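You operate a simulated robot arm through the tools that you are given. There is no shell and no other tool.

Carry out the task below with a simulated robot arm. There is one attempt and no reset: what you move stays moved.

TASK
Chain the small cylinder, then roll its truck to Load and brake it.
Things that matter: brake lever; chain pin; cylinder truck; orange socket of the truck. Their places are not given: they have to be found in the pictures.

Only the result counts: the job must be done as asked and must still hold three seconds after the hand-in. Knocking over, shifting, dropping, spilling or breaking anything else fails it.

THE ROBOT
A 6-joint arm with a two-finger gripper, fixed in place. Base frame: the origin is on the floor under the middle of its stand, x ahead of it, y to its left, z up. Lengths are in mm, angles in degrees, forces in N, time in s.
It reaches about 1637 mm from its shoulder. Its first joint turns from -166.0 to 166.0 degrees. Payload 3.43 kg.
The tool frame sits at the grasp point between the pads (the TCP): z along the fingers, y along the line on which they close. The tips reach 20 mm beyond it. The gripper opens to 190 mm; its body begins 248 mm behind the TCP.
Orientation is that of the tool frame in the base frame, as a unit quaternion [x, y, z, w]. With the fingers straight down and closing along the base's y, the tool's x points along the base's -x, its y along +y and its z along -z.

THE INTERFACE
- The arm moves only by the tool servo_tool. Its argument "moves" is a list of rows, each a list of 3 entries, a list of its own where there are three numbers: the shift along the base's x, y, z in mm, then the turn, a rotation vector about the base's x, y, z in degrees, then the finger opening in mm, from 0 to 190. In form: [[[dx, dy, dz], [ax, ay, az], gripper], ...]. A call has 1 to 20 rows; each row shifts and turns the commanded pose from where the row before left it. Each row takes 0.2 s and may step no farther than 50 mm and 8.6 degrees from the row before; otherwise, or with a gripper value out of range, the whole call is refused. A pose out of reach is approached as far as the arm can. The call stops where the force on the tool passes 90 N (or 10 N more than at its start, if that is more) or the arm is blocked; 0.2 s more then pass. Each finger travels about 45 mm/s and halts on what it meets, pressing with about 35 N; the grip force reading is that of the motor and also rises with nothing between the fingers. The clock runs only during rows and for 0.2 s after the last one: add rows that do not move to give the fingers time. It gives the time, the measured TCP pose, the force on the tool (base axes), the opening and the grip force at its end, in the units of the frame above (readings bear some noise), with the torque about the TCP (base axes, N m) and any sound that the robot's microphone picked up.
- Cameras (640 x 400 px; columns grow to the right, rows downward): "scene" is fixed at [218.4, 648.9, 1362.3]; the picture's right is [-0.60, -0.80, 0.00], its down [-0.35, 0.27, -0.90] and it looks along [0.72, -0.54, -0.44] (base axes); focal length 374 px, centre (320, 200). "wrist" rides on the gripper at [70, -8, -288] in the tool frame; the picture's right is [0.12, 0.99, 0.00], its down [-0.96, 0.12, -0.25] and it looks along [-0.25, 0.03, 0.97] (tool axes); focal length 261 px, centre (320, 200).
- grab_frame(camera): a new picture of that camera. The clock stands still meanwhile.
- raise_lower(by): slides the trunk up (or, below 0, down) by that many mm; the arm rides with it, the base frame stays. It gives what a move gives, with no picture.
- locate(camera, pixels): for up to 12 pixels [column, row] of the newest picture of that camera ("zoom" is the newest enlarged one), the place [x, y, z] in the base frame of the surface seen there, good to about 3 mm. The clock stands still meanwhile.
- inspect(camera, box): a new picture of the part [left, top, right, bottom] of that camera's present view, enlarged. The clock stands still meanwhile.
- sign_off(): hands the job in; it is judged then, once.

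Open the gripper and draw the arm clear of the work before you hand the job in, unless the task says otherwise.

The tools are called after "Call:" by a JSON object that holds its "op" and its "data". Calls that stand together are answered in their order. servo_tool: Moves the arm, as the interface text tells. Its arguments: {"type":"object","properties":{"moves":{"type":"array","items":{"type":"array"}}},"required":["moves"]} The other tools are called the same way: raise_lower (by) moves the trunk up or down; grab_frame (camera) takes a picture; locate (camera, pixels) gives the place of the surface under pixels of a picture; inspect (camera, box) takes an enlarged picture of a part of a camera's view; sign_off () hands the job in.

At the start:

```text
t: 0.0
ee_pos: [776.6, -230.2, 1160.2]
ee_rot: [-0.001, 1.0, 0.0, -0.001]
ft_force: [0.6, 1.3, 0.2]
wrist_torque: [-0.02, 0.03, 0.0]
width: 190.0
grip_force: 0.0
trunk travel left (down, up): [-175.0, 65.0]
```

scene: 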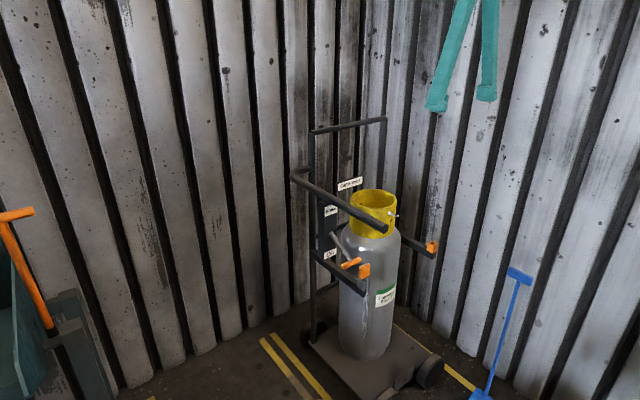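
wrist: 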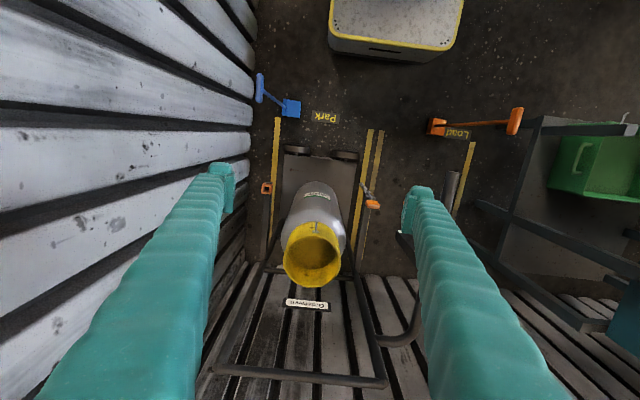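

The scene shows a cylinder truck with a grey cylinder (yellow collar) around (370,260), orange socket parts near (360,270) and (432,246). I'll take enlarged pictures to understand the parts.

Call:
{"op": "inspect", "data": {"camera": "scene", "box": [280, 110, 460, 222]}}

Call:
{"op": "inspect", "data": {"camera": "scene", "box": [290, 200, 450, 300]}}

Call:
{"op": "inspect", "data": {"camera": "wrist", "box": [230, 60, 550, 260]}}

Call:
{"op": "inspect", "data": {"camera": "scene", "box": [240, 280, 480, 400]}}

```text
3.56 times, centred on (370, 166) of scene
```

zoom: 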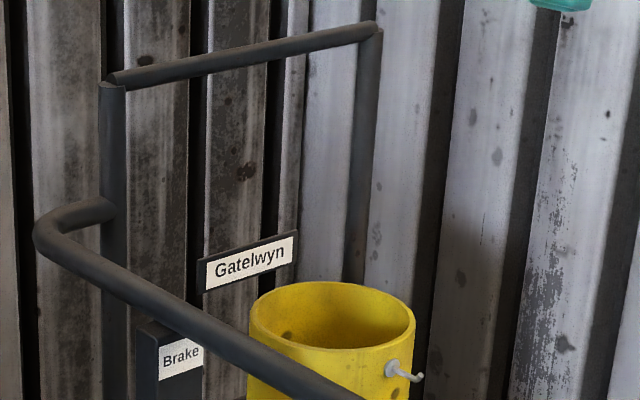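

```text
4.00 times, centred on (370, 250) of scene
```

zoom: 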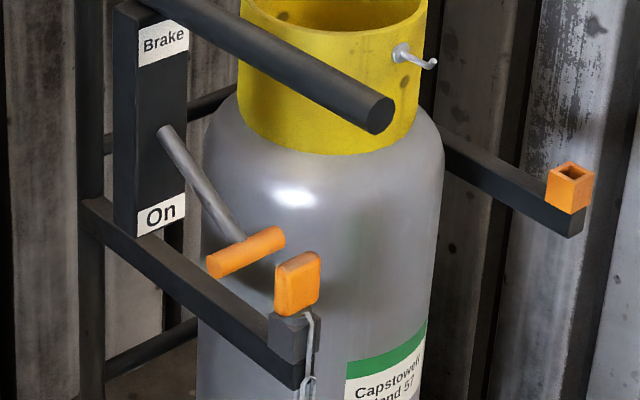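

```text
2.00 times, centred on (390, 160) of wrist
```

zoom: 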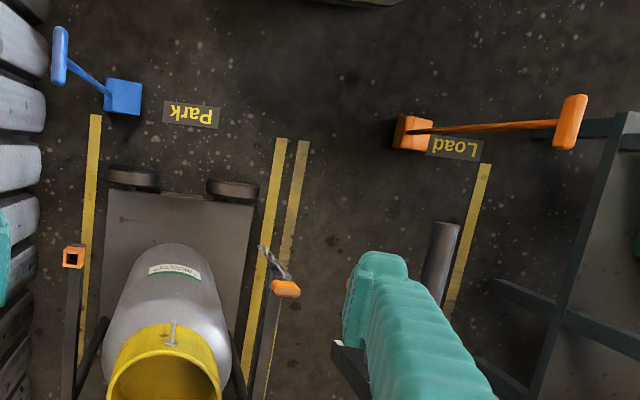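

```text
2.67 times, centred on (360, 340) of scene
```

zoom: 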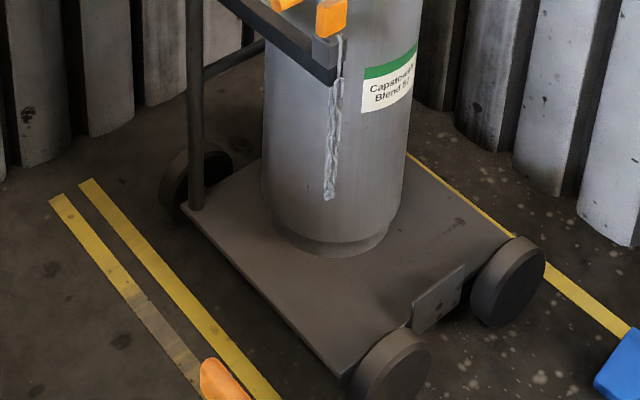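

I'll zoom on the arm ends again (pin near scene (363,270), socket near (432,246)) and locate points on them.

Call:
{"op": "inspect", "data": {"camera": "scene", "box": [310, 220, 390, 270]}}

Call:
{"op": "inspect", "data": {"camera": "scene", "box": [400, 220, 464, 260]}}

Call:
{"op": "inspect", "data": {"camera": "scene", "box": [290, 200, 450, 300]}}

Call:
{"op": "locate", "data": {"camera": "zoom", "pixels": [[297, 258], [297, 295], [293, 322], [290, 348], [570, 170], [568, 200], [245, 250], [215, 200], [165, 132], [162, 215], [165, 40], [380, 115]]}}

```text
8.00 times, centred on (350, 245) of scene
```

zoom: 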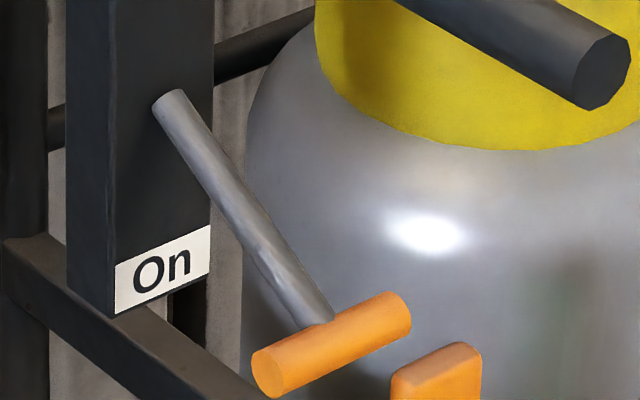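

```text
10.00 times, centred on (432, 240) of scene
```

zoom: 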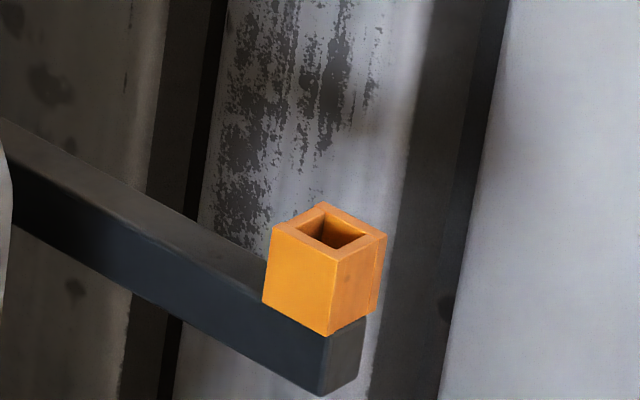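

```text
4.00 times, centred on (370, 250) of scene
```

zoom: 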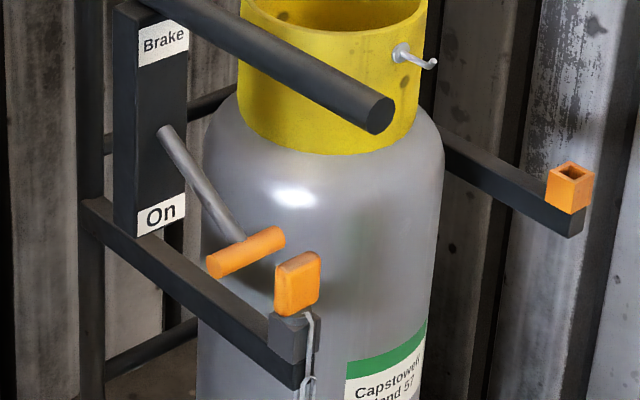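

```text
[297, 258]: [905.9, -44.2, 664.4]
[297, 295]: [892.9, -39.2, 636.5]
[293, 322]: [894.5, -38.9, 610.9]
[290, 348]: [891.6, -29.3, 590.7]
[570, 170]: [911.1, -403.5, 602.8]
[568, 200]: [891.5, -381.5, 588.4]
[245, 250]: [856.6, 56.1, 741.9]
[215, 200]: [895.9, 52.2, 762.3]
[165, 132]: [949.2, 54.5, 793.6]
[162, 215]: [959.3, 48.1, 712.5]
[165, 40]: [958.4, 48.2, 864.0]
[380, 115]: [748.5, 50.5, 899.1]
```

Next I locate floor marks, bay lines, truck parts and the blue/orange floor objects in the wrist picture.

Call:
{"op": "locate", "data": {"camera": "wrist", "pixels": [[277, 130], [369, 140], [381, 140], [472, 150], [437, 126], [515, 120], [295, 108], [260, 88], [297, 150], [345, 155], [326, 117], [457, 134]]}}

Call:
{"op": "locate", "data": {"camera": "wrist", "pixels": [[450, 185], [395, 30], [267, 190], [371, 205], [300, 378], [308, 303], [315, 235], [500, 215], [545, 130], [600, 165], [620, 300], [240, 160]]}}

Call:
{"op": "inspect", "data": {"camera": "wrist", "box": [340, 160, 420, 210]}}

```text
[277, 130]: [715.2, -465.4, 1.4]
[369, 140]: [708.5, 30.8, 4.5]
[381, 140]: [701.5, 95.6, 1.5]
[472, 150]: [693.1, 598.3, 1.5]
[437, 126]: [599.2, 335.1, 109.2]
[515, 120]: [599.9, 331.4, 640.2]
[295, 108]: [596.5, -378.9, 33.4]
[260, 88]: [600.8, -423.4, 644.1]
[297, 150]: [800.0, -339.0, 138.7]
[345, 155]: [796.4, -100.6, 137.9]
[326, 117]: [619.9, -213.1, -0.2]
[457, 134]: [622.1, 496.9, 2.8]
```

```text
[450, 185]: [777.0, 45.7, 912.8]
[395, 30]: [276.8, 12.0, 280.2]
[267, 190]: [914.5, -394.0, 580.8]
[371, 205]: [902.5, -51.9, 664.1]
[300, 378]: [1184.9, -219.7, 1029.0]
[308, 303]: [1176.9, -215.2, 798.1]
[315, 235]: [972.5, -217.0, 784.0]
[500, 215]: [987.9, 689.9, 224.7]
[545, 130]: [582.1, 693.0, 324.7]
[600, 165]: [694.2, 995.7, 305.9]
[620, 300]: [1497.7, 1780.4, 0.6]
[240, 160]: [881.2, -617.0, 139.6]
```

```text
8.00 times, centred on (380, 185) of wrist
```

zoom: 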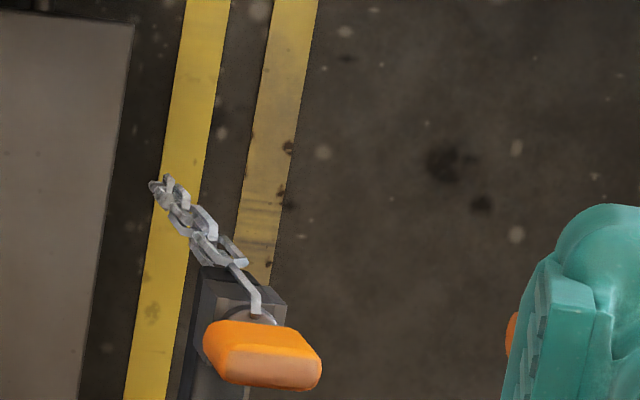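

The pin's orange tab is near (900,-42,650), the socket near (911,-403,603), the bays' centres are about y=-217 (Park) and y=+347 (Load). I'll narrow the fingers and move back and down in front of the pin to see it closer.

Call:
{"op": "servo_tool", "data": {"moves": [[[-40, 30, 0], [0, 0, 0], 150], [[-40, 30, 0], [0, 0, 0], 120], [[-30, 30, -20], [0, 0, 0], 100], [[-20, 30, -40], [0, 0, 0], 100], [[0, 30, -40], [0, 0, 0], 100], [[0, 30, -40], [0, 0, 0], 100], [[0, 10, -40], [0, 0, 0], 100], [[0, 0, -40], [0, 0, 0], 100], [[0, 0, 0], [0, 0, 0], 100]]}}

Call:
{"op": "grab_frame", "data": {"camera": "wrist"}}

Call:
{"op": "grab_frame", "data": {"camera": "scene"}}

```text
refused: row 4 steps farther than a row can; nothing moved
```

```text
taken
```

wrist: 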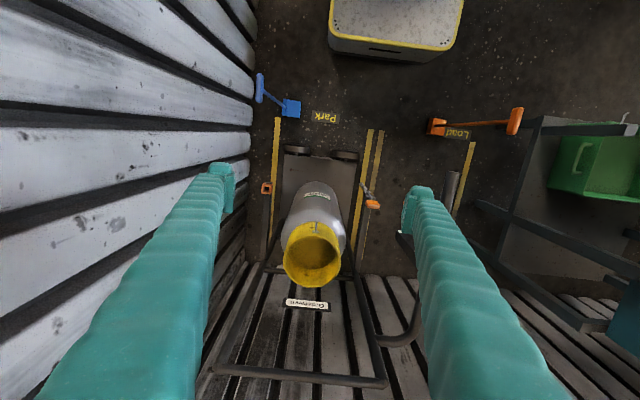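

```text
taken
```

scene: 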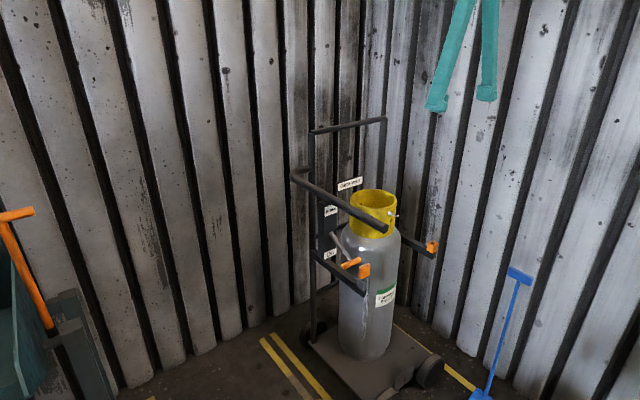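

The row step was too long; I repeat the same path in smaller steps.

Call:
{"op": "servo_tool", "data": {"moves": [[[-40, 25, 0], [0, 0, 0], 150], [[-40, 25, 0], [0, 0, 0], 120], [[-30, 25, -20], [0, 0, 0], 100], [[-16, 25, -35], [0, 0, 0], 100], [[0, 25, -40], [0, 0, 0], 100], [[0, 25, -40], [0, 0, 0], 100], [[0, 20, -40], [0, 0, 0], 100], [[0, 20, -40], [0, 0, 0], 100], [[0, 0, -40], [0, 0, 0], 100], [[0, 0, 0], [0, 0, 0], 100]]}}

Call:
{"op": "grab_frame", "data": {"camera": "wrist"}}

Call:
{"op": "grab_frame", "data": {"camera": "scene"}}

```text
t: 2.2
ee_pos: [651.7, -40.8, 905.7]
ee_rot: [0.0, 1.0, 0.0, 0.0]
ft_force: [0.0, 0.1, -0.7]
wrist_torque: [-0.04, 0.02, 0.01]
width: 99.9
grip_force: 0.1
trunk travel left (down, up): [-175.0, 65.0]
```

```text
taken
```

wrist: 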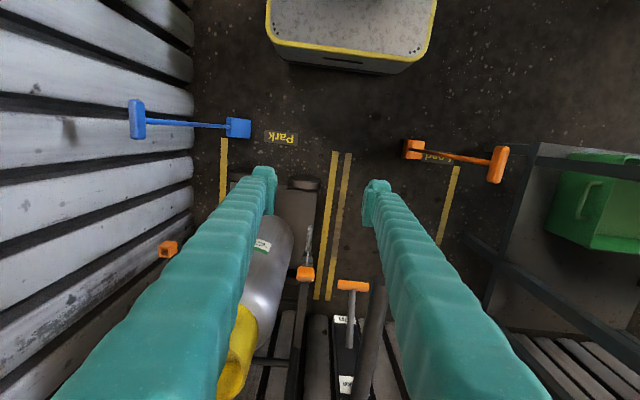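

```text
taken
```

scene: 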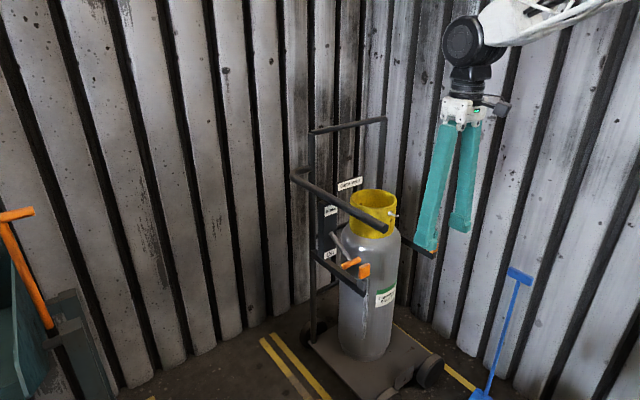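

I now see the pin at wrist (305,273), the brake lever at (352,285), and the plate behind it. I'll enlarge them.

Call:
{"op": "inspect", "data": {"camera": "wrist", "box": [265, 220, 345, 270]}}

Call:
{"op": "inspect", "data": {"camera": "wrist", "box": [280, 255, 408, 335]}}

Call:
{"op": "inspect", "data": {"camera": "wrist", "box": [300, 300, 460, 400]}}

Call:
{"op": "inspect", "data": {"camera": "wrist", "box": [130, 220, 210, 270]}}

```text
8.00 times, centred on (305, 245) of wrist
```

zoom: 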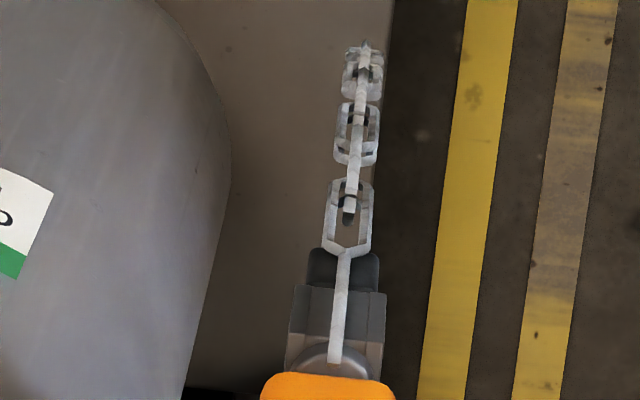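

```text
5.00 times, centred on (344, 295) of wrist
```

zoom: 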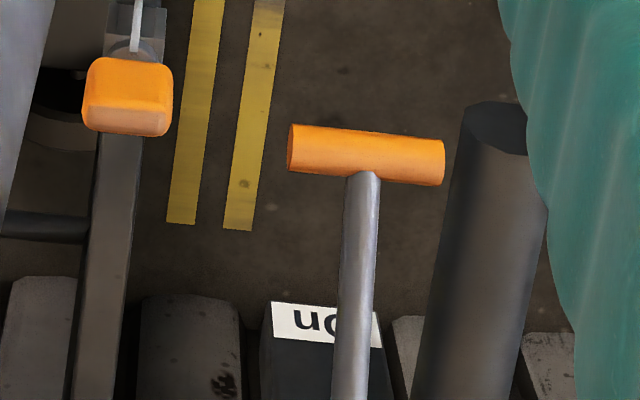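

```text
4.00 times, centred on (380, 350) of wrist
```

zoom: 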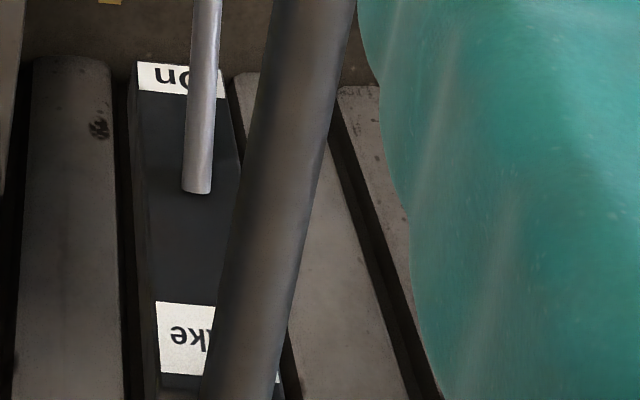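

```text
8.00 times, centred on (170, 245) of wrist
```

zoom: 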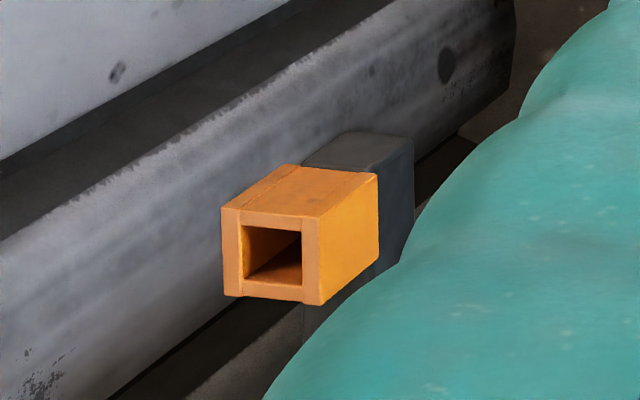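

Now I'll zoom on the tab for precise geometry, and on the socket, locating edges on each.

Call:
{"op": "inspect", "data": {"camera": "wrist", "box": [281, 250, 329, 280]}}

Call:
{"op": "locate", "data": {"camera": "zoom", "pixels": [[240, 210], [310, 210], [390, 210], [240, 260], [310, 260], [390, 260], [310, 320], [320, 190], [320, 160], [320, 345], [290, 120], [360, 120]]}}

Call:
{"op": "inspect", "data": {"camera": "wrist", "box": [146, 232, 194, 262]}}

Call:
{"op": "locate", "data": {"camera": "zoom", "pixels": [[150, 160], [260, 170], [150, 280], [255, 290], [160, 220], [262, 230], [200, 155], [200, 280], [200, 240], [320, 200], [280, 100], [210, 165]]}}

```text
13.33 times, centred on (305, 265) of wrist
```

zoom: 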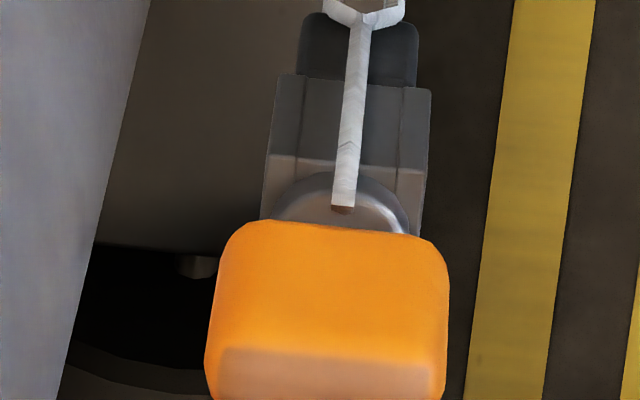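

```text
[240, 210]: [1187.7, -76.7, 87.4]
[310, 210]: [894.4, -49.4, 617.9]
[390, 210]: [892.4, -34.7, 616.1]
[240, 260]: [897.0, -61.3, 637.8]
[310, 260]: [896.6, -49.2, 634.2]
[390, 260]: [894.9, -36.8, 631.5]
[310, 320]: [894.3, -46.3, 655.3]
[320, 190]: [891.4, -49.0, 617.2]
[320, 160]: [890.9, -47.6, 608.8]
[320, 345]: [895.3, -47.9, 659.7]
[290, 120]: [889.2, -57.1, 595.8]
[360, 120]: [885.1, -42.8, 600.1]
```

```text
13.33 times, centred on (170, 247) of wrist
```

zoom: 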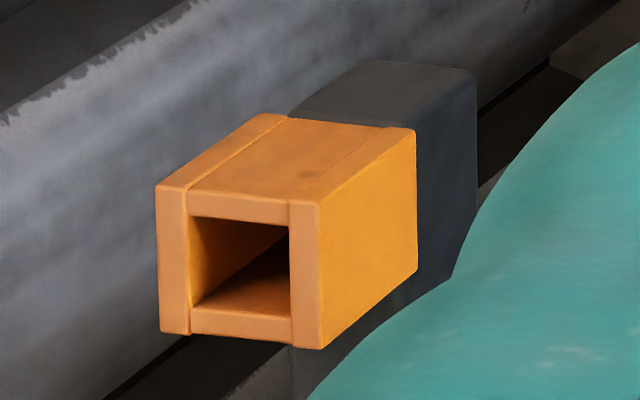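

```text
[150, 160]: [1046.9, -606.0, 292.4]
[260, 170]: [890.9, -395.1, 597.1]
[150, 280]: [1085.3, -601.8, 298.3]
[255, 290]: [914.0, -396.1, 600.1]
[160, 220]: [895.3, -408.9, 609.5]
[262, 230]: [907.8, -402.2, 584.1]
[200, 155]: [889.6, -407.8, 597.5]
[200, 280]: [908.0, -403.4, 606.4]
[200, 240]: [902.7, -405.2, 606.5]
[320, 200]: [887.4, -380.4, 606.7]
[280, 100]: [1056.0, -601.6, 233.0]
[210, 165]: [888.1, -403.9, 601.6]
```

I'll get rim points of the socket and the top face of the tab with well-chosen pixels.

Call:
{"op": "locate", "data": {"camera": "zoom", "pixels": [[173, 260], [306, 275], [240, 205], [240, 325], [162, 195], [313, 208], [315, 338], [167, 327], [295, 260], [190, 260], [360, 220], [400, 200]]}}

Call:
{"op": "inspect", "data": {"camera": "wrist", "box": [281, 260, 329, 290]}}

Call:
{"op": "locate", "data": {"camera": "zoom", "pixels": [[215, 200], [440, 200], [325, 215], [325, 235], [325, 255], [225, 240], [430, 245], [325, 100], [225, 150], [440, 150], [320, 60], [300, 330]]}}

```text
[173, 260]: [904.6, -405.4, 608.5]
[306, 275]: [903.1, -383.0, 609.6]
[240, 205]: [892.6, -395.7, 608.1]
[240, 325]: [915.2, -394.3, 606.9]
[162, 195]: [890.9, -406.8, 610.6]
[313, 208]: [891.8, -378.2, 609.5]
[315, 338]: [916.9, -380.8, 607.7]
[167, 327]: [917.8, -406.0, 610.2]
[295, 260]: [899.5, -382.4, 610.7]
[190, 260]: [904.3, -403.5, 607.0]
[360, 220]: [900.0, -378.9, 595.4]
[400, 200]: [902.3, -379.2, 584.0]
```

```text
13.33 times, centred on (305, 275) of wrist
```

zoom: 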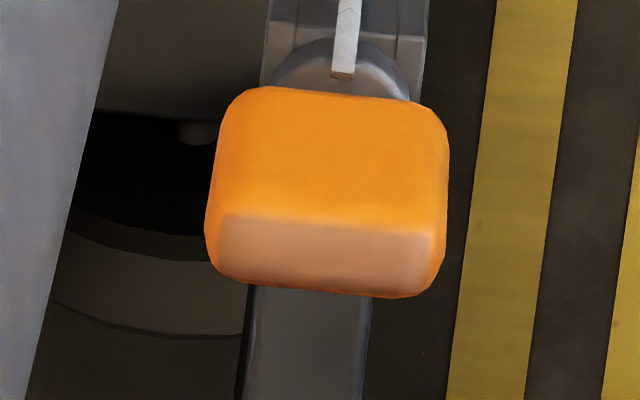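

```text
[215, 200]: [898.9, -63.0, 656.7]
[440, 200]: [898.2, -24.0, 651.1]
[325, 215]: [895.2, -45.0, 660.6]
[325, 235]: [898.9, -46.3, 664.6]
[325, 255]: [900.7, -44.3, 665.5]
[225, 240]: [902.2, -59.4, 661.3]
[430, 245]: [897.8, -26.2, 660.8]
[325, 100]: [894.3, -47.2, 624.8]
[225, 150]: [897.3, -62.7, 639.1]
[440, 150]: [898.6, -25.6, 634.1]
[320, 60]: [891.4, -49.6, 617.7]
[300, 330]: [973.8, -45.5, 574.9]
```

Socket rim centre ≈ (904,-393.5,609), pin tab ≈ 40 mm (y) × ~20 mm (x) × z 622–666 centred near (904,-44.5). Now I check cylinder extents, lever ends, bar, and the Load sign location in the current pictures.

Call:
{"op": "locate", "data": {"camera": "scene", "pixels": [[373, 197], [350, 210], [396, 205], [372, 240], [345, 290], [400, 290], [385, 297], [365, 325], [297, 172], [388, 120], [313, 133], [397, 217]]}}

Call:
{"op": "locate", "data": {"camera": "wrist", "pixels": [[412, 148], [497, 165], [430, 157], [455, 158], [338, 285], [353, 285], [367, 286], [381, 300], [350, 320], [237, 127], [135, 118], [302, 205]]}}

Call:
{"op": "inspect", "data": {"camera": "wrist", "box": [380, 110, 540, 210]}}

Call:
{"op": "inspect", "data": {"camera": "scene", "box": [0, 180, 160, 400]}}

```text
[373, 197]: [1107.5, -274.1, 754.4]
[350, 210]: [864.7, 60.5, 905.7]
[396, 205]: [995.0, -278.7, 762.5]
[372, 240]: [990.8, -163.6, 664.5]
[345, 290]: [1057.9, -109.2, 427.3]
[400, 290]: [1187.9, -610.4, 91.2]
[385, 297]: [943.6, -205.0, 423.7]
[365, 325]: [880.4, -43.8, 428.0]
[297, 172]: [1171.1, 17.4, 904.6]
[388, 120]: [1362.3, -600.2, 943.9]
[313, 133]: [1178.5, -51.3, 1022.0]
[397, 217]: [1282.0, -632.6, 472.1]
```

```text
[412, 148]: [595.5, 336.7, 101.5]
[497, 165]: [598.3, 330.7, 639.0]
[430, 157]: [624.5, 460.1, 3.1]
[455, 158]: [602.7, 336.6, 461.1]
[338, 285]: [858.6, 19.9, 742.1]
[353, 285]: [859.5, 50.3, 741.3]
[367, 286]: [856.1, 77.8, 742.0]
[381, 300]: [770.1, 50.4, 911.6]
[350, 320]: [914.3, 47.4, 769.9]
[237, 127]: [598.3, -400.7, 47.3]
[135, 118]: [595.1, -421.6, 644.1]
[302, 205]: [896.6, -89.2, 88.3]
```

```text
4.00 times, centred on (460, 160) of wrist
```

zoom: 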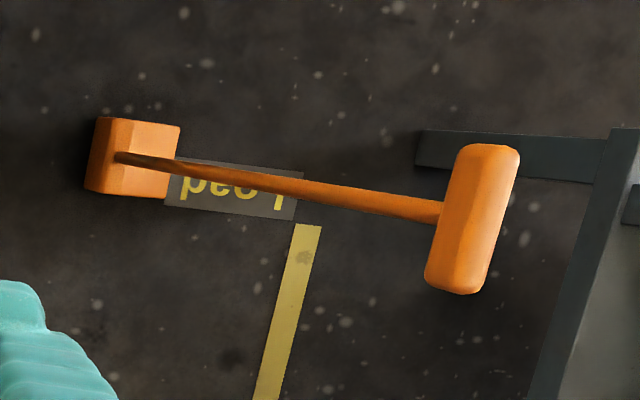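

```text
1.82 times, centred on (80, 290) of scene
```

zoom: 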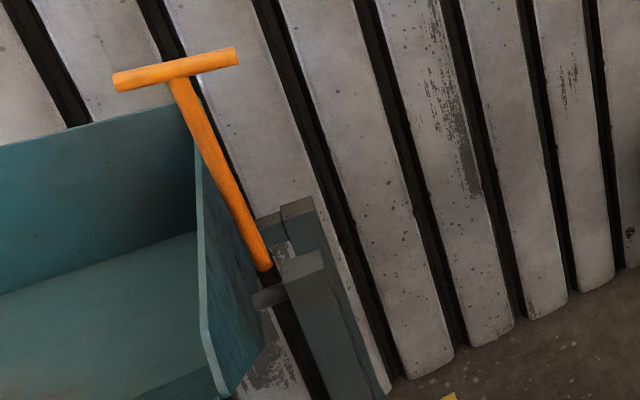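

I'll locate the rack objects at the left for later clearance, and turn the tool +90° about z so the fingers close along x.

Call:
{"op": "locate", "data": {"camera": "scene", "pixels": [[15, 215], [45, 325], [70, 345], [15, 260], [5, 300], [50, 395], [20, 360], [85, 300], [365, 350], [364, 300]]}}

Call:
{"op": "servo_tool", "data": {"moves": [[[0, 0, 10], [0, 0, 8.2], 80], [[0, 0, 10], [0, 0, 8.2], 80], [[0, 0, 0], [0, 0, 8.2], 80], [[0, 0, 0], [0, 0, 8.2], 80], [[0, 0, 0], [0, 0, 8.2], 80], [[0, 0, 0], [0, 0, 8.2], 80], [[0, 0, 0], [0, 0, 8.2], 80], [[0, 0, 0], [0, 0, 8.2], 80], [[0, 0, 0], [0, 0, 8.2], 80], [[0, 0, 0], [0, 0, 8.1], 80], [[0, 0, 0], [0, 0, 8.1], 80], [[0, 0, 0], [0, 0, 0], 80]]}}

Call:
{"op": "grab_frame", "data": {"camera": "wrist"}}

Call:
{"op": "grab_frame", "data": {"camera": "scene"}}

```text
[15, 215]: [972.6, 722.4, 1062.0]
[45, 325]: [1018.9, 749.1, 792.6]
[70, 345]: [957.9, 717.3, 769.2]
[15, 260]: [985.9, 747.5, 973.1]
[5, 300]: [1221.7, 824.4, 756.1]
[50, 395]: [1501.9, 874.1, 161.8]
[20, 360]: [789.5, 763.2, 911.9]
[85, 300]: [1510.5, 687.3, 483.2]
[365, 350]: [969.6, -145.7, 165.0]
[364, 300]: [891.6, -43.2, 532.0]
```

```text
t: 4.8
ee_pos: [649.6, -40.7, 925.6]
ee_rot: [-0.707, 0.707, 0.0, 0.001]
ft_force: [0.1, -0.4, -0.3]
wrist_torque: [0.03, 0.0, -0.04]
width: 79.8
grip_force: 0.0
trunk travel left (down, up): [-175.0, 65.0]
```

```text
taken
```

wrist: 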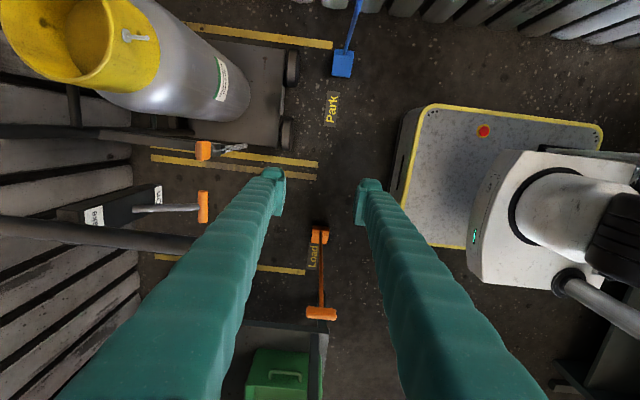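

```text
taken
```

scene: 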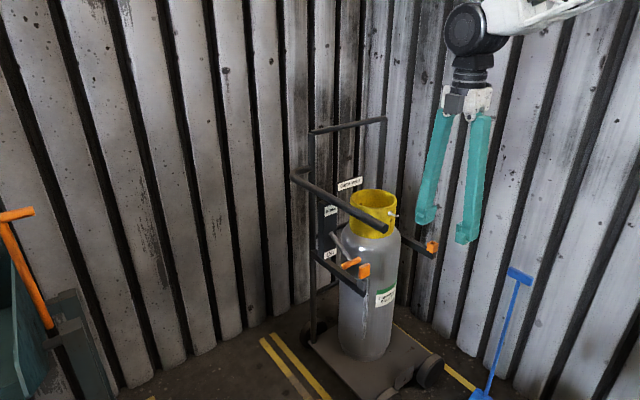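

The tool is turned (fingers close along x). The pin tab shows at wrist (203,151). I move above it at (904,-44.5) and part-way down, staying between the bar (y≥33) and the cylinder.

Call:
{"op": "servo_tool", "data": {"moves": [[[45, -1, 0], [0, 0, 0], 70], [[45, -1, 0], [0, 0, 0], 70], [[45, -1, 0], [0, 0, 0], 70], [[45, -1, 0], [0, 0, 0], 70], [[45, 0, 0], [0, 0, 0], 70], [[29, 0, -20], [0, 0, 0], 70], [[0, 0, -40], [0, 0, 0], 70], [[0, 0, -40], [0, 0, 0], 70], [[0, 0, -40], [0, 0, 0], 70], [[0, 0, 0], [0, 0, 0], 70]]}}

Call:
{"op": "grab_frame", "data": {"camera": "wrist"}}

Call:
{"op": "grab_frame", "data": {"camera": "scene"}}

```text
t: 7.0
ee_pos: [905.5, -44.9, 785.9]
ee_rot: [0.707, -0.707, 0.0, 0.0]
ft_force: [-0.2, -0.3, 0.3]
wrist_torque: [0.01, 0.02, 0.0]
width: 70.0
grip_force: 0.0
trunk travel left (down, up): [-175.0, 65.0]
```

```text
taken
```

wrist: 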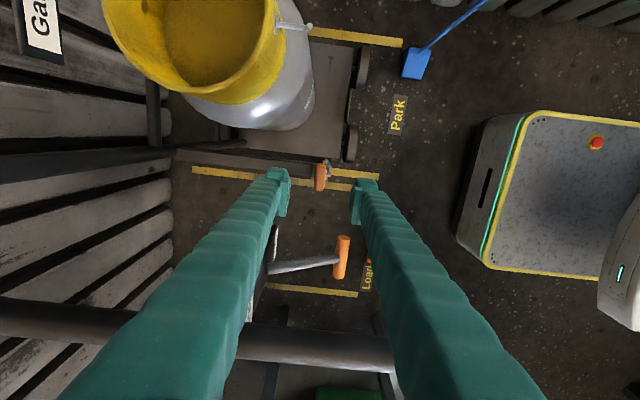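

```text
taken
```

scene: 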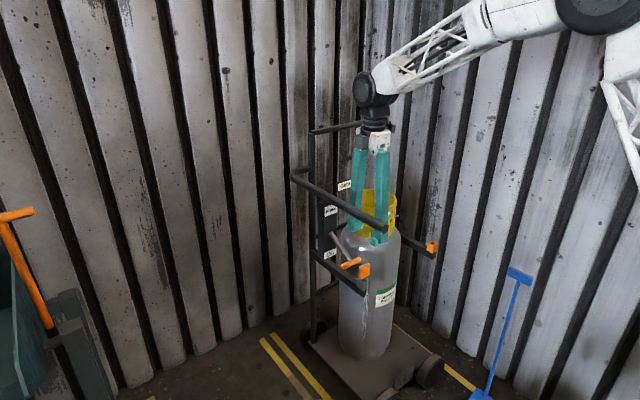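

The tab is at wrist (320,177) centred between the fingertips (285,185)/(358,190). I zoom and locate the tab to refine its centre.

Call:
{"op": "inspect", "data": {"camera": "wrist", "box": [296, 160, 344, 190]}}

Call:
{"op": "locate", "data": {"camera": "zoom", "pixels": [[270, 200], [320, 200], [350, 200], [370, 200], [290, 110], [300, 350], [360, 120], [360, 350], [280, 150], [280, 300], [390, 120], [400, 250]]}}

```text
13.33 times, centred on (320, 175) of wrist
```

zoom: 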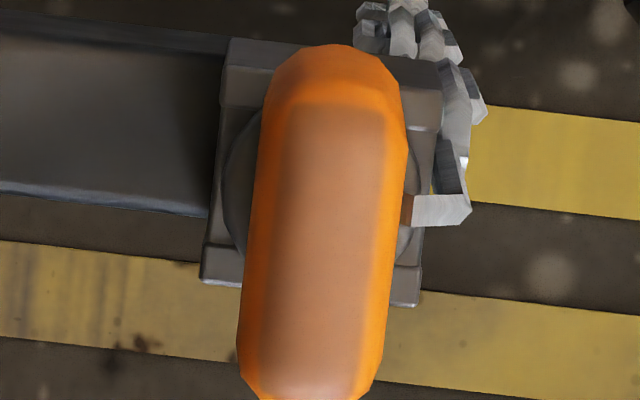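

```text
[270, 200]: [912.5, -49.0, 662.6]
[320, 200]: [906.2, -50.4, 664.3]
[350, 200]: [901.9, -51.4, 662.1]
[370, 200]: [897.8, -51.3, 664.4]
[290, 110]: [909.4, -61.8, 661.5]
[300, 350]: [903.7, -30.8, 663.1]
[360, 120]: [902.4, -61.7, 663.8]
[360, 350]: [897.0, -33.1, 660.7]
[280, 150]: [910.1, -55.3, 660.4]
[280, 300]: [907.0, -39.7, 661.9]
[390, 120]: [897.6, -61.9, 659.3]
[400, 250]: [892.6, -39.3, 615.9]
```

The tab centre is ≈ (904,-45) with top z≈664, which fits the TCP position. I descend to z≈648 with the fingers open 70 mm.

Call:
{"op": "servo_tool", "data": {"moves": [[[-1, 0, -40], [0, 0, 0], 70], [[0, 0, -40], [0, 0, 0], 70], [[0, 0, -30], [0, 0, 0], 60], [[0, 0, -20], [0, 0, 0], 60], [[0, 0, -7], [0, 0, 0], 60], [[0, 0, 0], [0, 0, 0], 60]]}}

Call:
{"op": "grab_frame", "data": {"camera": "wrist"}}

Call:
{"op": "inspect", "data": {"camera": "scene", "box": [310, 180, 438, 280]}}

```text
t: 8.4
ee_pos: [903.4, -44.1, 649.1]
ee_rot: [-0.707, 0.707, 0.0, 0.0]
ft_force: [-0.1, -0.1, -0.7]
wrist_torque: [0.01, 0.01, 0.01]
width: 60.0
grip_force: 0.1
trunk travel left (down, up): [-175.0, 65.0]
```

```text
taken
```

wrist: 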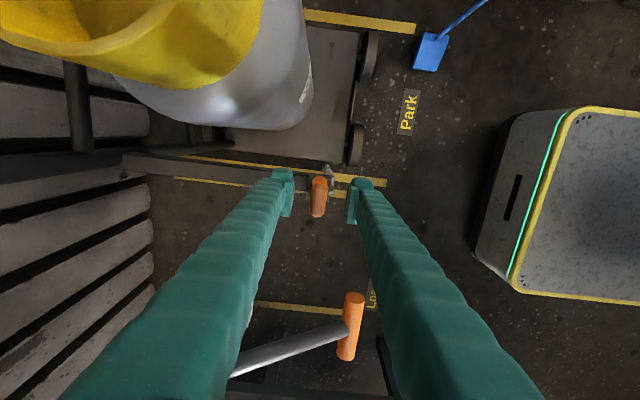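

```text
4.00 times, centred on (374, 230) of scene
```

zoom: 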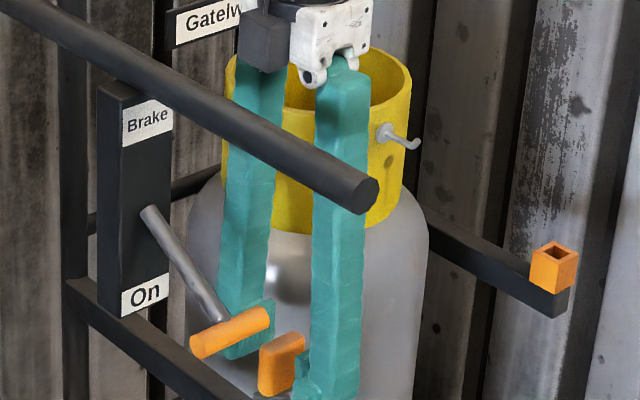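

The tab is centred between the fingers (wrist (319,197)); now I close on it.

Call:
{"op": "servo_tool", "data": {"moves": [[[0, 0, 0], [0, 0, 0], 40], [[0, 0, 0], [0, 0, 0], 20], [[0, 0, 0], [0, 0, 0], 5], [[0, 0, 0], [0, 0, 0], 5], [[0, 0, 0], [0, 0, 0], 5], [[0, 0, 0], [0, 0, 0], 5]]}}

Call:
{"op": "inspect", "data": {"camera": "wrist", "box": [272, 160, 368, 220]}}

Call:
{"op": "inspect", "data": {"camera": "scene", "box": [310, 180, 438, 280]}}

```text
t: 9.8
ee_pos: [903.3, -45.2, 649.3]
ee_rot: [0.707, -0.707, 0.001, 0.0]
ft_force: [1.1, 0.5, -0.3]
wrist_torque: [0.02, -0.01, -0.02]
width: 16.9
grip_force: 35.2
trunk travel left (down, up): [-175.0, 65.0]
```

```text
6.67 times, centred on (320, 190) of wrist
```

zoom: 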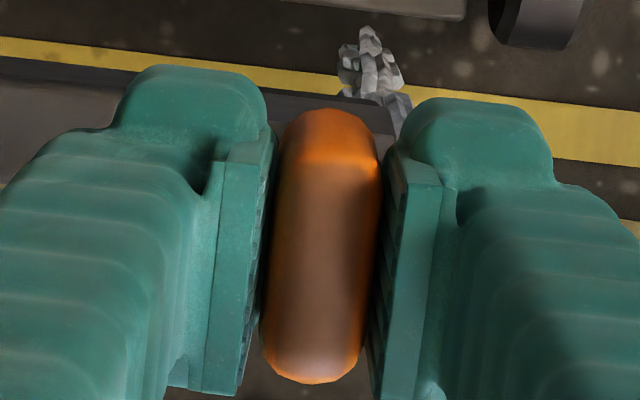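

```text
4.00 times, centred on (374, 230) of scene
```

zoom: 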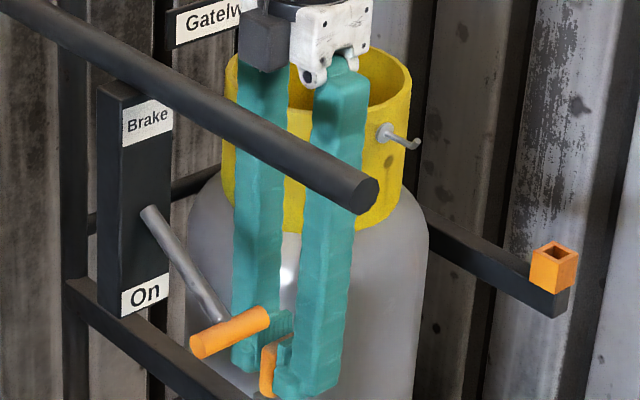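

Gripped at 16.9 mm with 35 N. I lift straight up gently in small steps and watch force.

Call:
{"op": "servo_tool", "data": {"moves": [[[0, 0, 6], [0, 0, 0], 5], [[0, 0, 8], [0, 0, 0], 5], [[0, 0, 10], [0, 0, 0], 5], [[0, 0, 10], [0, 0, 0], 5], [[0, 0, 0], [0, 0, 0], 5]]}}

Call:
{"op": "inspect", "data": {"camera": "scene", "box": [310, 180, 438, 280]}}

Call:
{"op": "grab_frame", "data": {"camera": "scene"}}

```text
t: 11.0
ee_pos: [902.6, -45.3, 683.0]
ee_rot: [-0.707, 0.707, 0.0, 0.0]
ft_force: [-0.1, 0.5, 0.0]
wrist_torque: [-0.02, 0.01, 0.04]
width: 16.9
grip_force: 35.0
trunk travel left (down, up): [-175.0, 65.0]
```

```text
4.00 times, centred on (374, 230) of scene
```

zoom: 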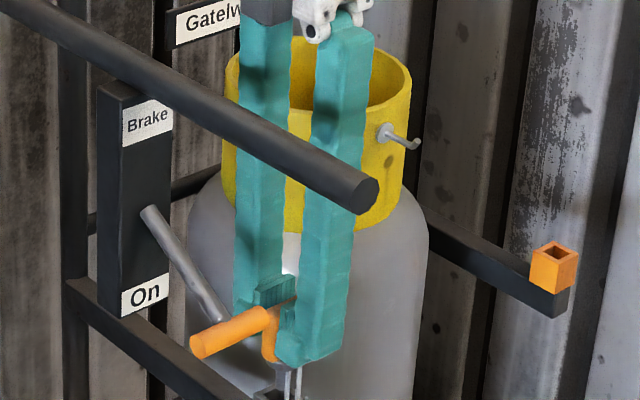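

```text
taken
```

scene: 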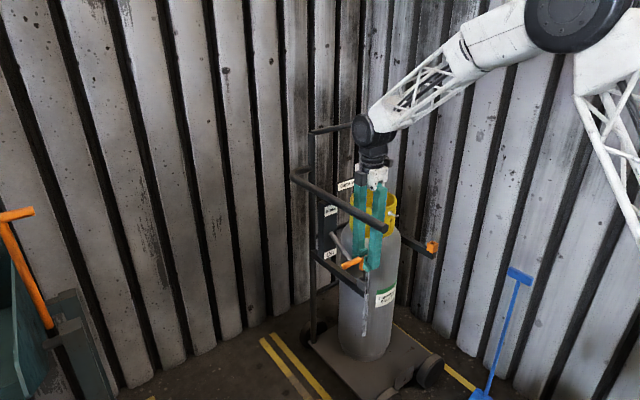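

The pin rose with no load. I zoom below the tab to see whether the shank has cleared the holder.

Call:
{"op": "inspect", "data": {"camera": "scene", "box": [344, 255, 392, 285]}}

Call:
{"op": "inspect", "data": {"camera": "scene", "box": [320, 240, 400, 360]}}

```text
13.33 times, centred on (368, 270) of scene
```

zoom: 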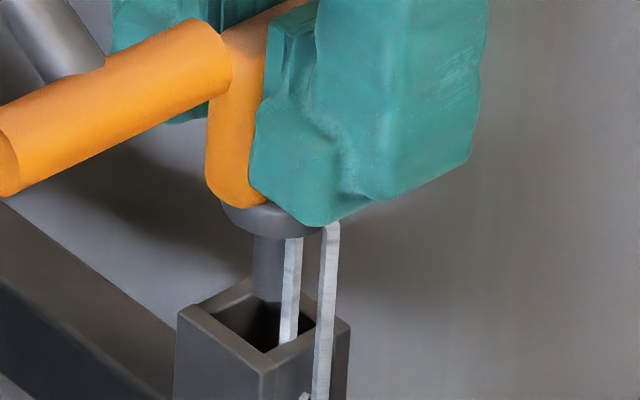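

```text
3.33 times, centred on (360, 300) of scene
```

zoom: 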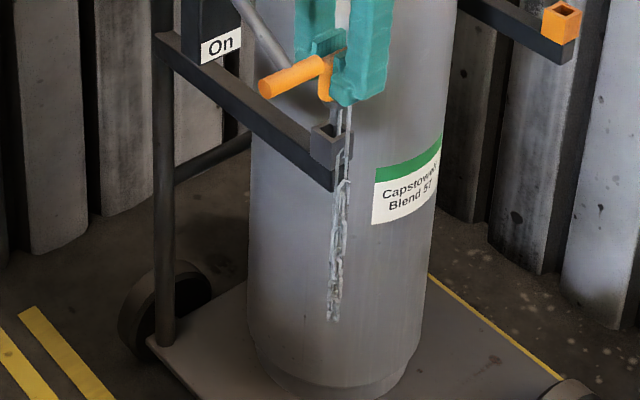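

The round shank still seems partly in the square holder. I lift 45 mm more.

Call:
{"op": "servo_tool", "data": {"moves": [[[0, 0, 12], [0, 0, 0], 5], [[0, 0, 12], [0, 0, 0], 5], [[0, 0, 12], [0, 0, 0], 5], [[0, 0, 10], [0, 0, 0], 5], [[0, 0, 0], [0, 0, 0], 5]]}}

Call:
{"op": "inspect", "data": {"camera": "scene", "box": [344, 245, 392, 275]}}

Call:
{"op": "inspect", "data": {"camera": "wrist", "box": [272, 140, 368, 200]}}

Call:
{"op": "grab_frame", "data": {"camera": "wrist"}}

```text
t: 12.2
ee_pos: [902.8, -43.1, 730.2]
ee_rot: [-0.707, 0.708, 0.0, 0.0]
ft_force: [0.1, -0.1, -0.9]
wrist_torque: [-0.01, -0.01, -0.01]
width: 16.6
grip_force: 35.2
trunk travel left (down, up): [-175.0, 65.0]
```

```text
13.33 times, centred on (368, 260) of scene
```

zoom: 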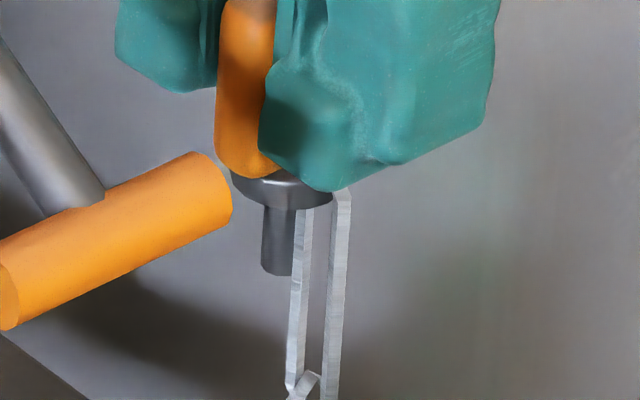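

```text
6.67 times, centred on (320, 170) of wrist
```

zoom: 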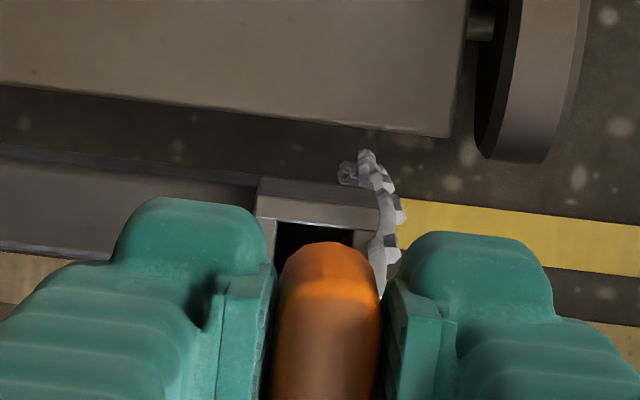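

```text
taken
```

wrist: 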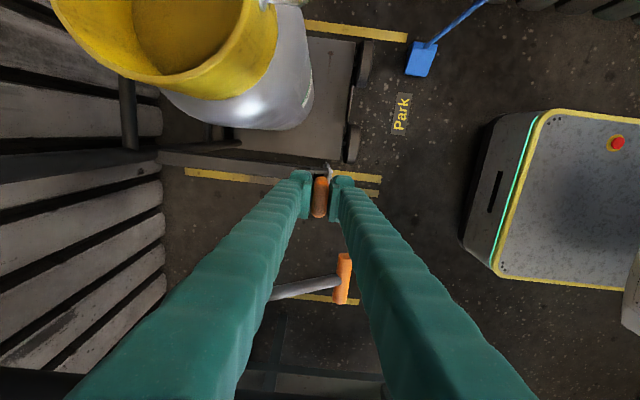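

The pin is free of the holder (shank end visible). I carry it in front of the cylinder: out to x≈855, across in −y, slightly lower, watching force from the chain.

Call:
{"op": "servo_tool", "data": {"moves": [[[-24, 0, 0], [0, 0, 0], 5], [[-24, 0, 0], [0, 0, 0], 5], [[0, -30, -5], [0, 0, 0], 5], [[0, -35, -5], [0, 0, 0], 5], [[0, -35, -5], [0, 0, 0], 5], [[0, -35, -5], [0, 0, 0], 5], [[0, -35, 0], [0, 0, 0], 5], [[0, 0, 0], [0, 0, 0], 5]]}}

Call:
{"op": "grab_frame", "data": {"camera": "scene"}}

Call:
{"op": "grab_frame", "data": {"camera": "wrist"}}

```text
t: 14.0
ee_pos: [854.7, -214.9, 709.3]
ee_rot: [0.708, -0.706, 0.0, 0.0]
ft_force: [0.7, -1.1, -1.5]
wrist_torque: [-0.02, -0.03, 0.01]
width: 16.4
grip_force: 34.6
trunk travel left (down, up): [-175.0, 65.0]
```

```text
taken
```

scene: 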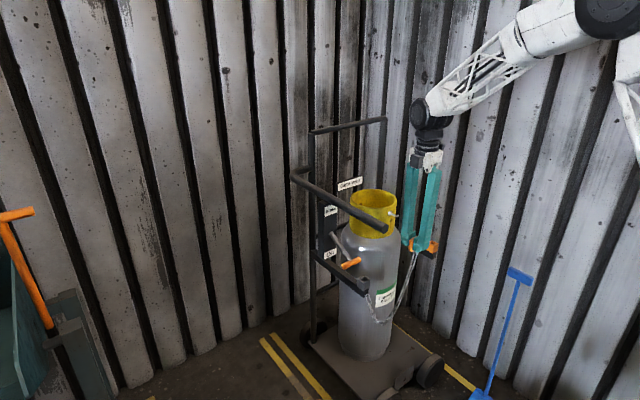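

```text
taken
```

wrist: 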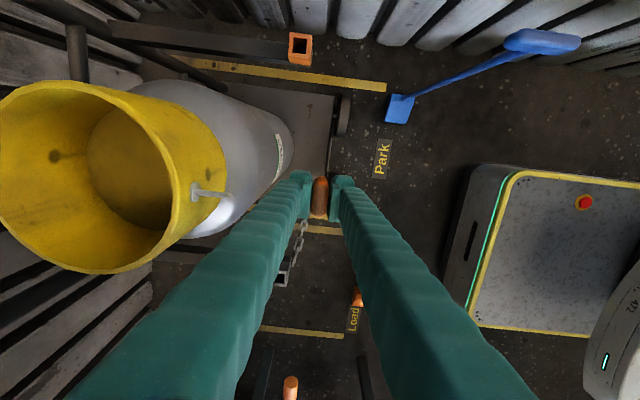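

The chain drapes in front of the cylinder as wanted; the socket is visible at wrist (300,47). I continue across to the socket's y, still at x≈855.

Call:
{"op": "servo_tool", "data": {"moves": [[[0, -35, 0], [0, 0, 0], 5], [[0, -35, 0], [0, 0, 0], 5], [[0, -35, 0], [0, 0, 0], 5], [[0, -35, 0], [0, 0, 0], 5], [[0, -25, 0], [0, 0, 0], 5], [[0, -13, 0], [0, 0, 0], 5], [[0, 0, 0], [0, 0, 0], 5]]}}

Call:
{"op": "grab_frame", "data": {"camera": "scene"}}

Call:
{"op": "grab_frame", "data": {"camera": "wrist"}}

```text
t: 15.6
ee_pos: [853.5, -393.0, 708.3]
ee_rot: [0.708, -0.707, 0.0, 0.0]
ft_force: [0.2, 0.0, -1.2]
wrist_torque: [0.02, 0.01, 0.0]
width: 16.6
grip_force: 35.3
trunk travel left (down, up): [-175.0, 65.0]
```

```text
taken
```

scene: 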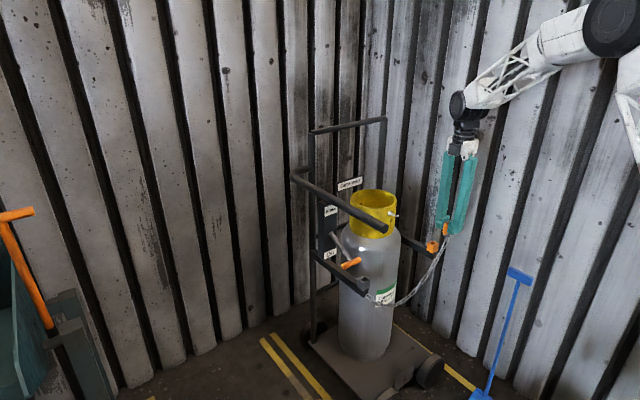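

```text
taken
```

wrist: 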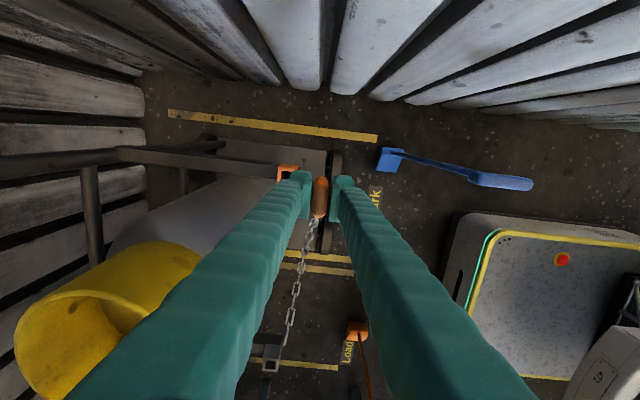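

Socket rim visible at wrist (288,170). I zoom and locate its rim again for precise alignment.

Call:
{"op": "inspect", "data": {"camera": "wrist", "box": [264, 152, 312, 182]}}

Call:
{"op": "locate", "data": {"camera": "zoom", "pixels": [[180, 200], [200, 240], [210, 330], [290, 180], [400, 190], [300, 170], [450, 200], [440, 230], [430, 280], [200, 300], [330, 185], [250, 330]]}}

Call:
{"op": "inspect", "data": {"camera": "scene", "box": [408, 220, 472, 260]}}

Call:
{"op": "locate", "data": {"camera": "zoom", "pixels": [[240, 202], [200, 225], [240, 260], [290, 235], [215, 215], [270, 240], [210, 250], [265, 215]]}}

```text
13.33 times, centred on (288, 167) of wrist
```

zoom: 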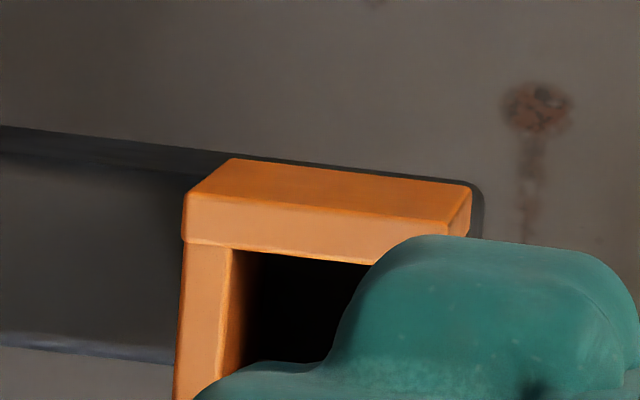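

```text
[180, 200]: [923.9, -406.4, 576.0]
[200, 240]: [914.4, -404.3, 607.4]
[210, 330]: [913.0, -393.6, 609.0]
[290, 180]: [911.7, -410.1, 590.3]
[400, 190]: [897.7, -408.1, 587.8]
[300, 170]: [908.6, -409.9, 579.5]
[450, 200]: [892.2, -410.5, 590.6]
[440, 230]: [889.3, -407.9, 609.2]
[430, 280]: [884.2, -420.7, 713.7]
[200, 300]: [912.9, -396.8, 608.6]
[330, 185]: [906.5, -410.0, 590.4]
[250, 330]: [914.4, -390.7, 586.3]
```

```text
10.00 times, centred on (440, 240) of scene
```

zoom: 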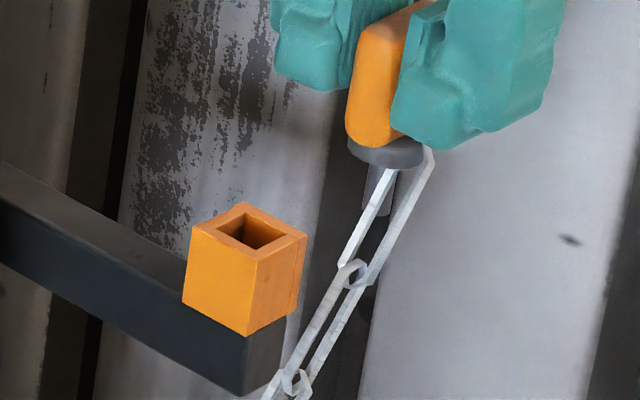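

```text
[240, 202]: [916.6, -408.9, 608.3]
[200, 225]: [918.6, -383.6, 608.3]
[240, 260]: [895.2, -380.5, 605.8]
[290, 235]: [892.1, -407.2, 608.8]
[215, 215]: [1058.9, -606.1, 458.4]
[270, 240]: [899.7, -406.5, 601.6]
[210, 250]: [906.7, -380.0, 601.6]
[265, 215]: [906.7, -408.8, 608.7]
```

Socket centre ≈ (904,-394.5), rim z≈608.5. I locate the flange and shank of the held pin for its offset from the TCP.

Call:
{"op": "locate", "data": {"camera": "zoom", "pixels": [[372, 190], [380, 185], [352, 152], [418, 156], [385, 160], [360, 100], [350, 110], [380, 120], [373, 200]]}}

Call:
{"op": "inspect", "data": {"camera": "scene", "box": [432, 222, 464, 242]}}

Call:
{"op": "locate", "data": {"camera": "zoom", "pixels": [[215, 200], [355, 205], [285, 220], [260, 285], [285, 270], [230, 120], [300, 140], [270, 250], [255, 320]]}}

```text
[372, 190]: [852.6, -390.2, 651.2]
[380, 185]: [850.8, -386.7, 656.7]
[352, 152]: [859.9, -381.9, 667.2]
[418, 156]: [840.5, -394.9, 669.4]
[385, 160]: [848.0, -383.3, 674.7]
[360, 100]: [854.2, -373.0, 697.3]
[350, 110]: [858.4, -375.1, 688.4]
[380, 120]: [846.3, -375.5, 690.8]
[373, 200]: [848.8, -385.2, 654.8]
```

```text
16.00 times, centred on (448, 232) of scene
```

zoom: 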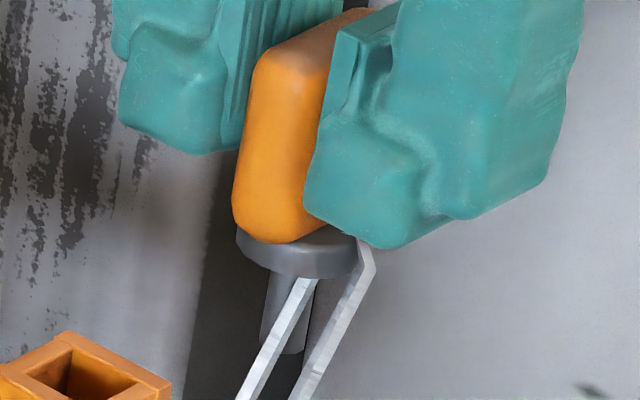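

```text
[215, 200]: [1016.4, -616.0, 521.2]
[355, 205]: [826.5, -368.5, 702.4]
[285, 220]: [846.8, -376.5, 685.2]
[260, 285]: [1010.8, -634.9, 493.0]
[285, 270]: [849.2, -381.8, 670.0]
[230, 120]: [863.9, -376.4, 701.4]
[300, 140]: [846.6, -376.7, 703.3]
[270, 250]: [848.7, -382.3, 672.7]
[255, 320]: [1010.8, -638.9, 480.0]
```

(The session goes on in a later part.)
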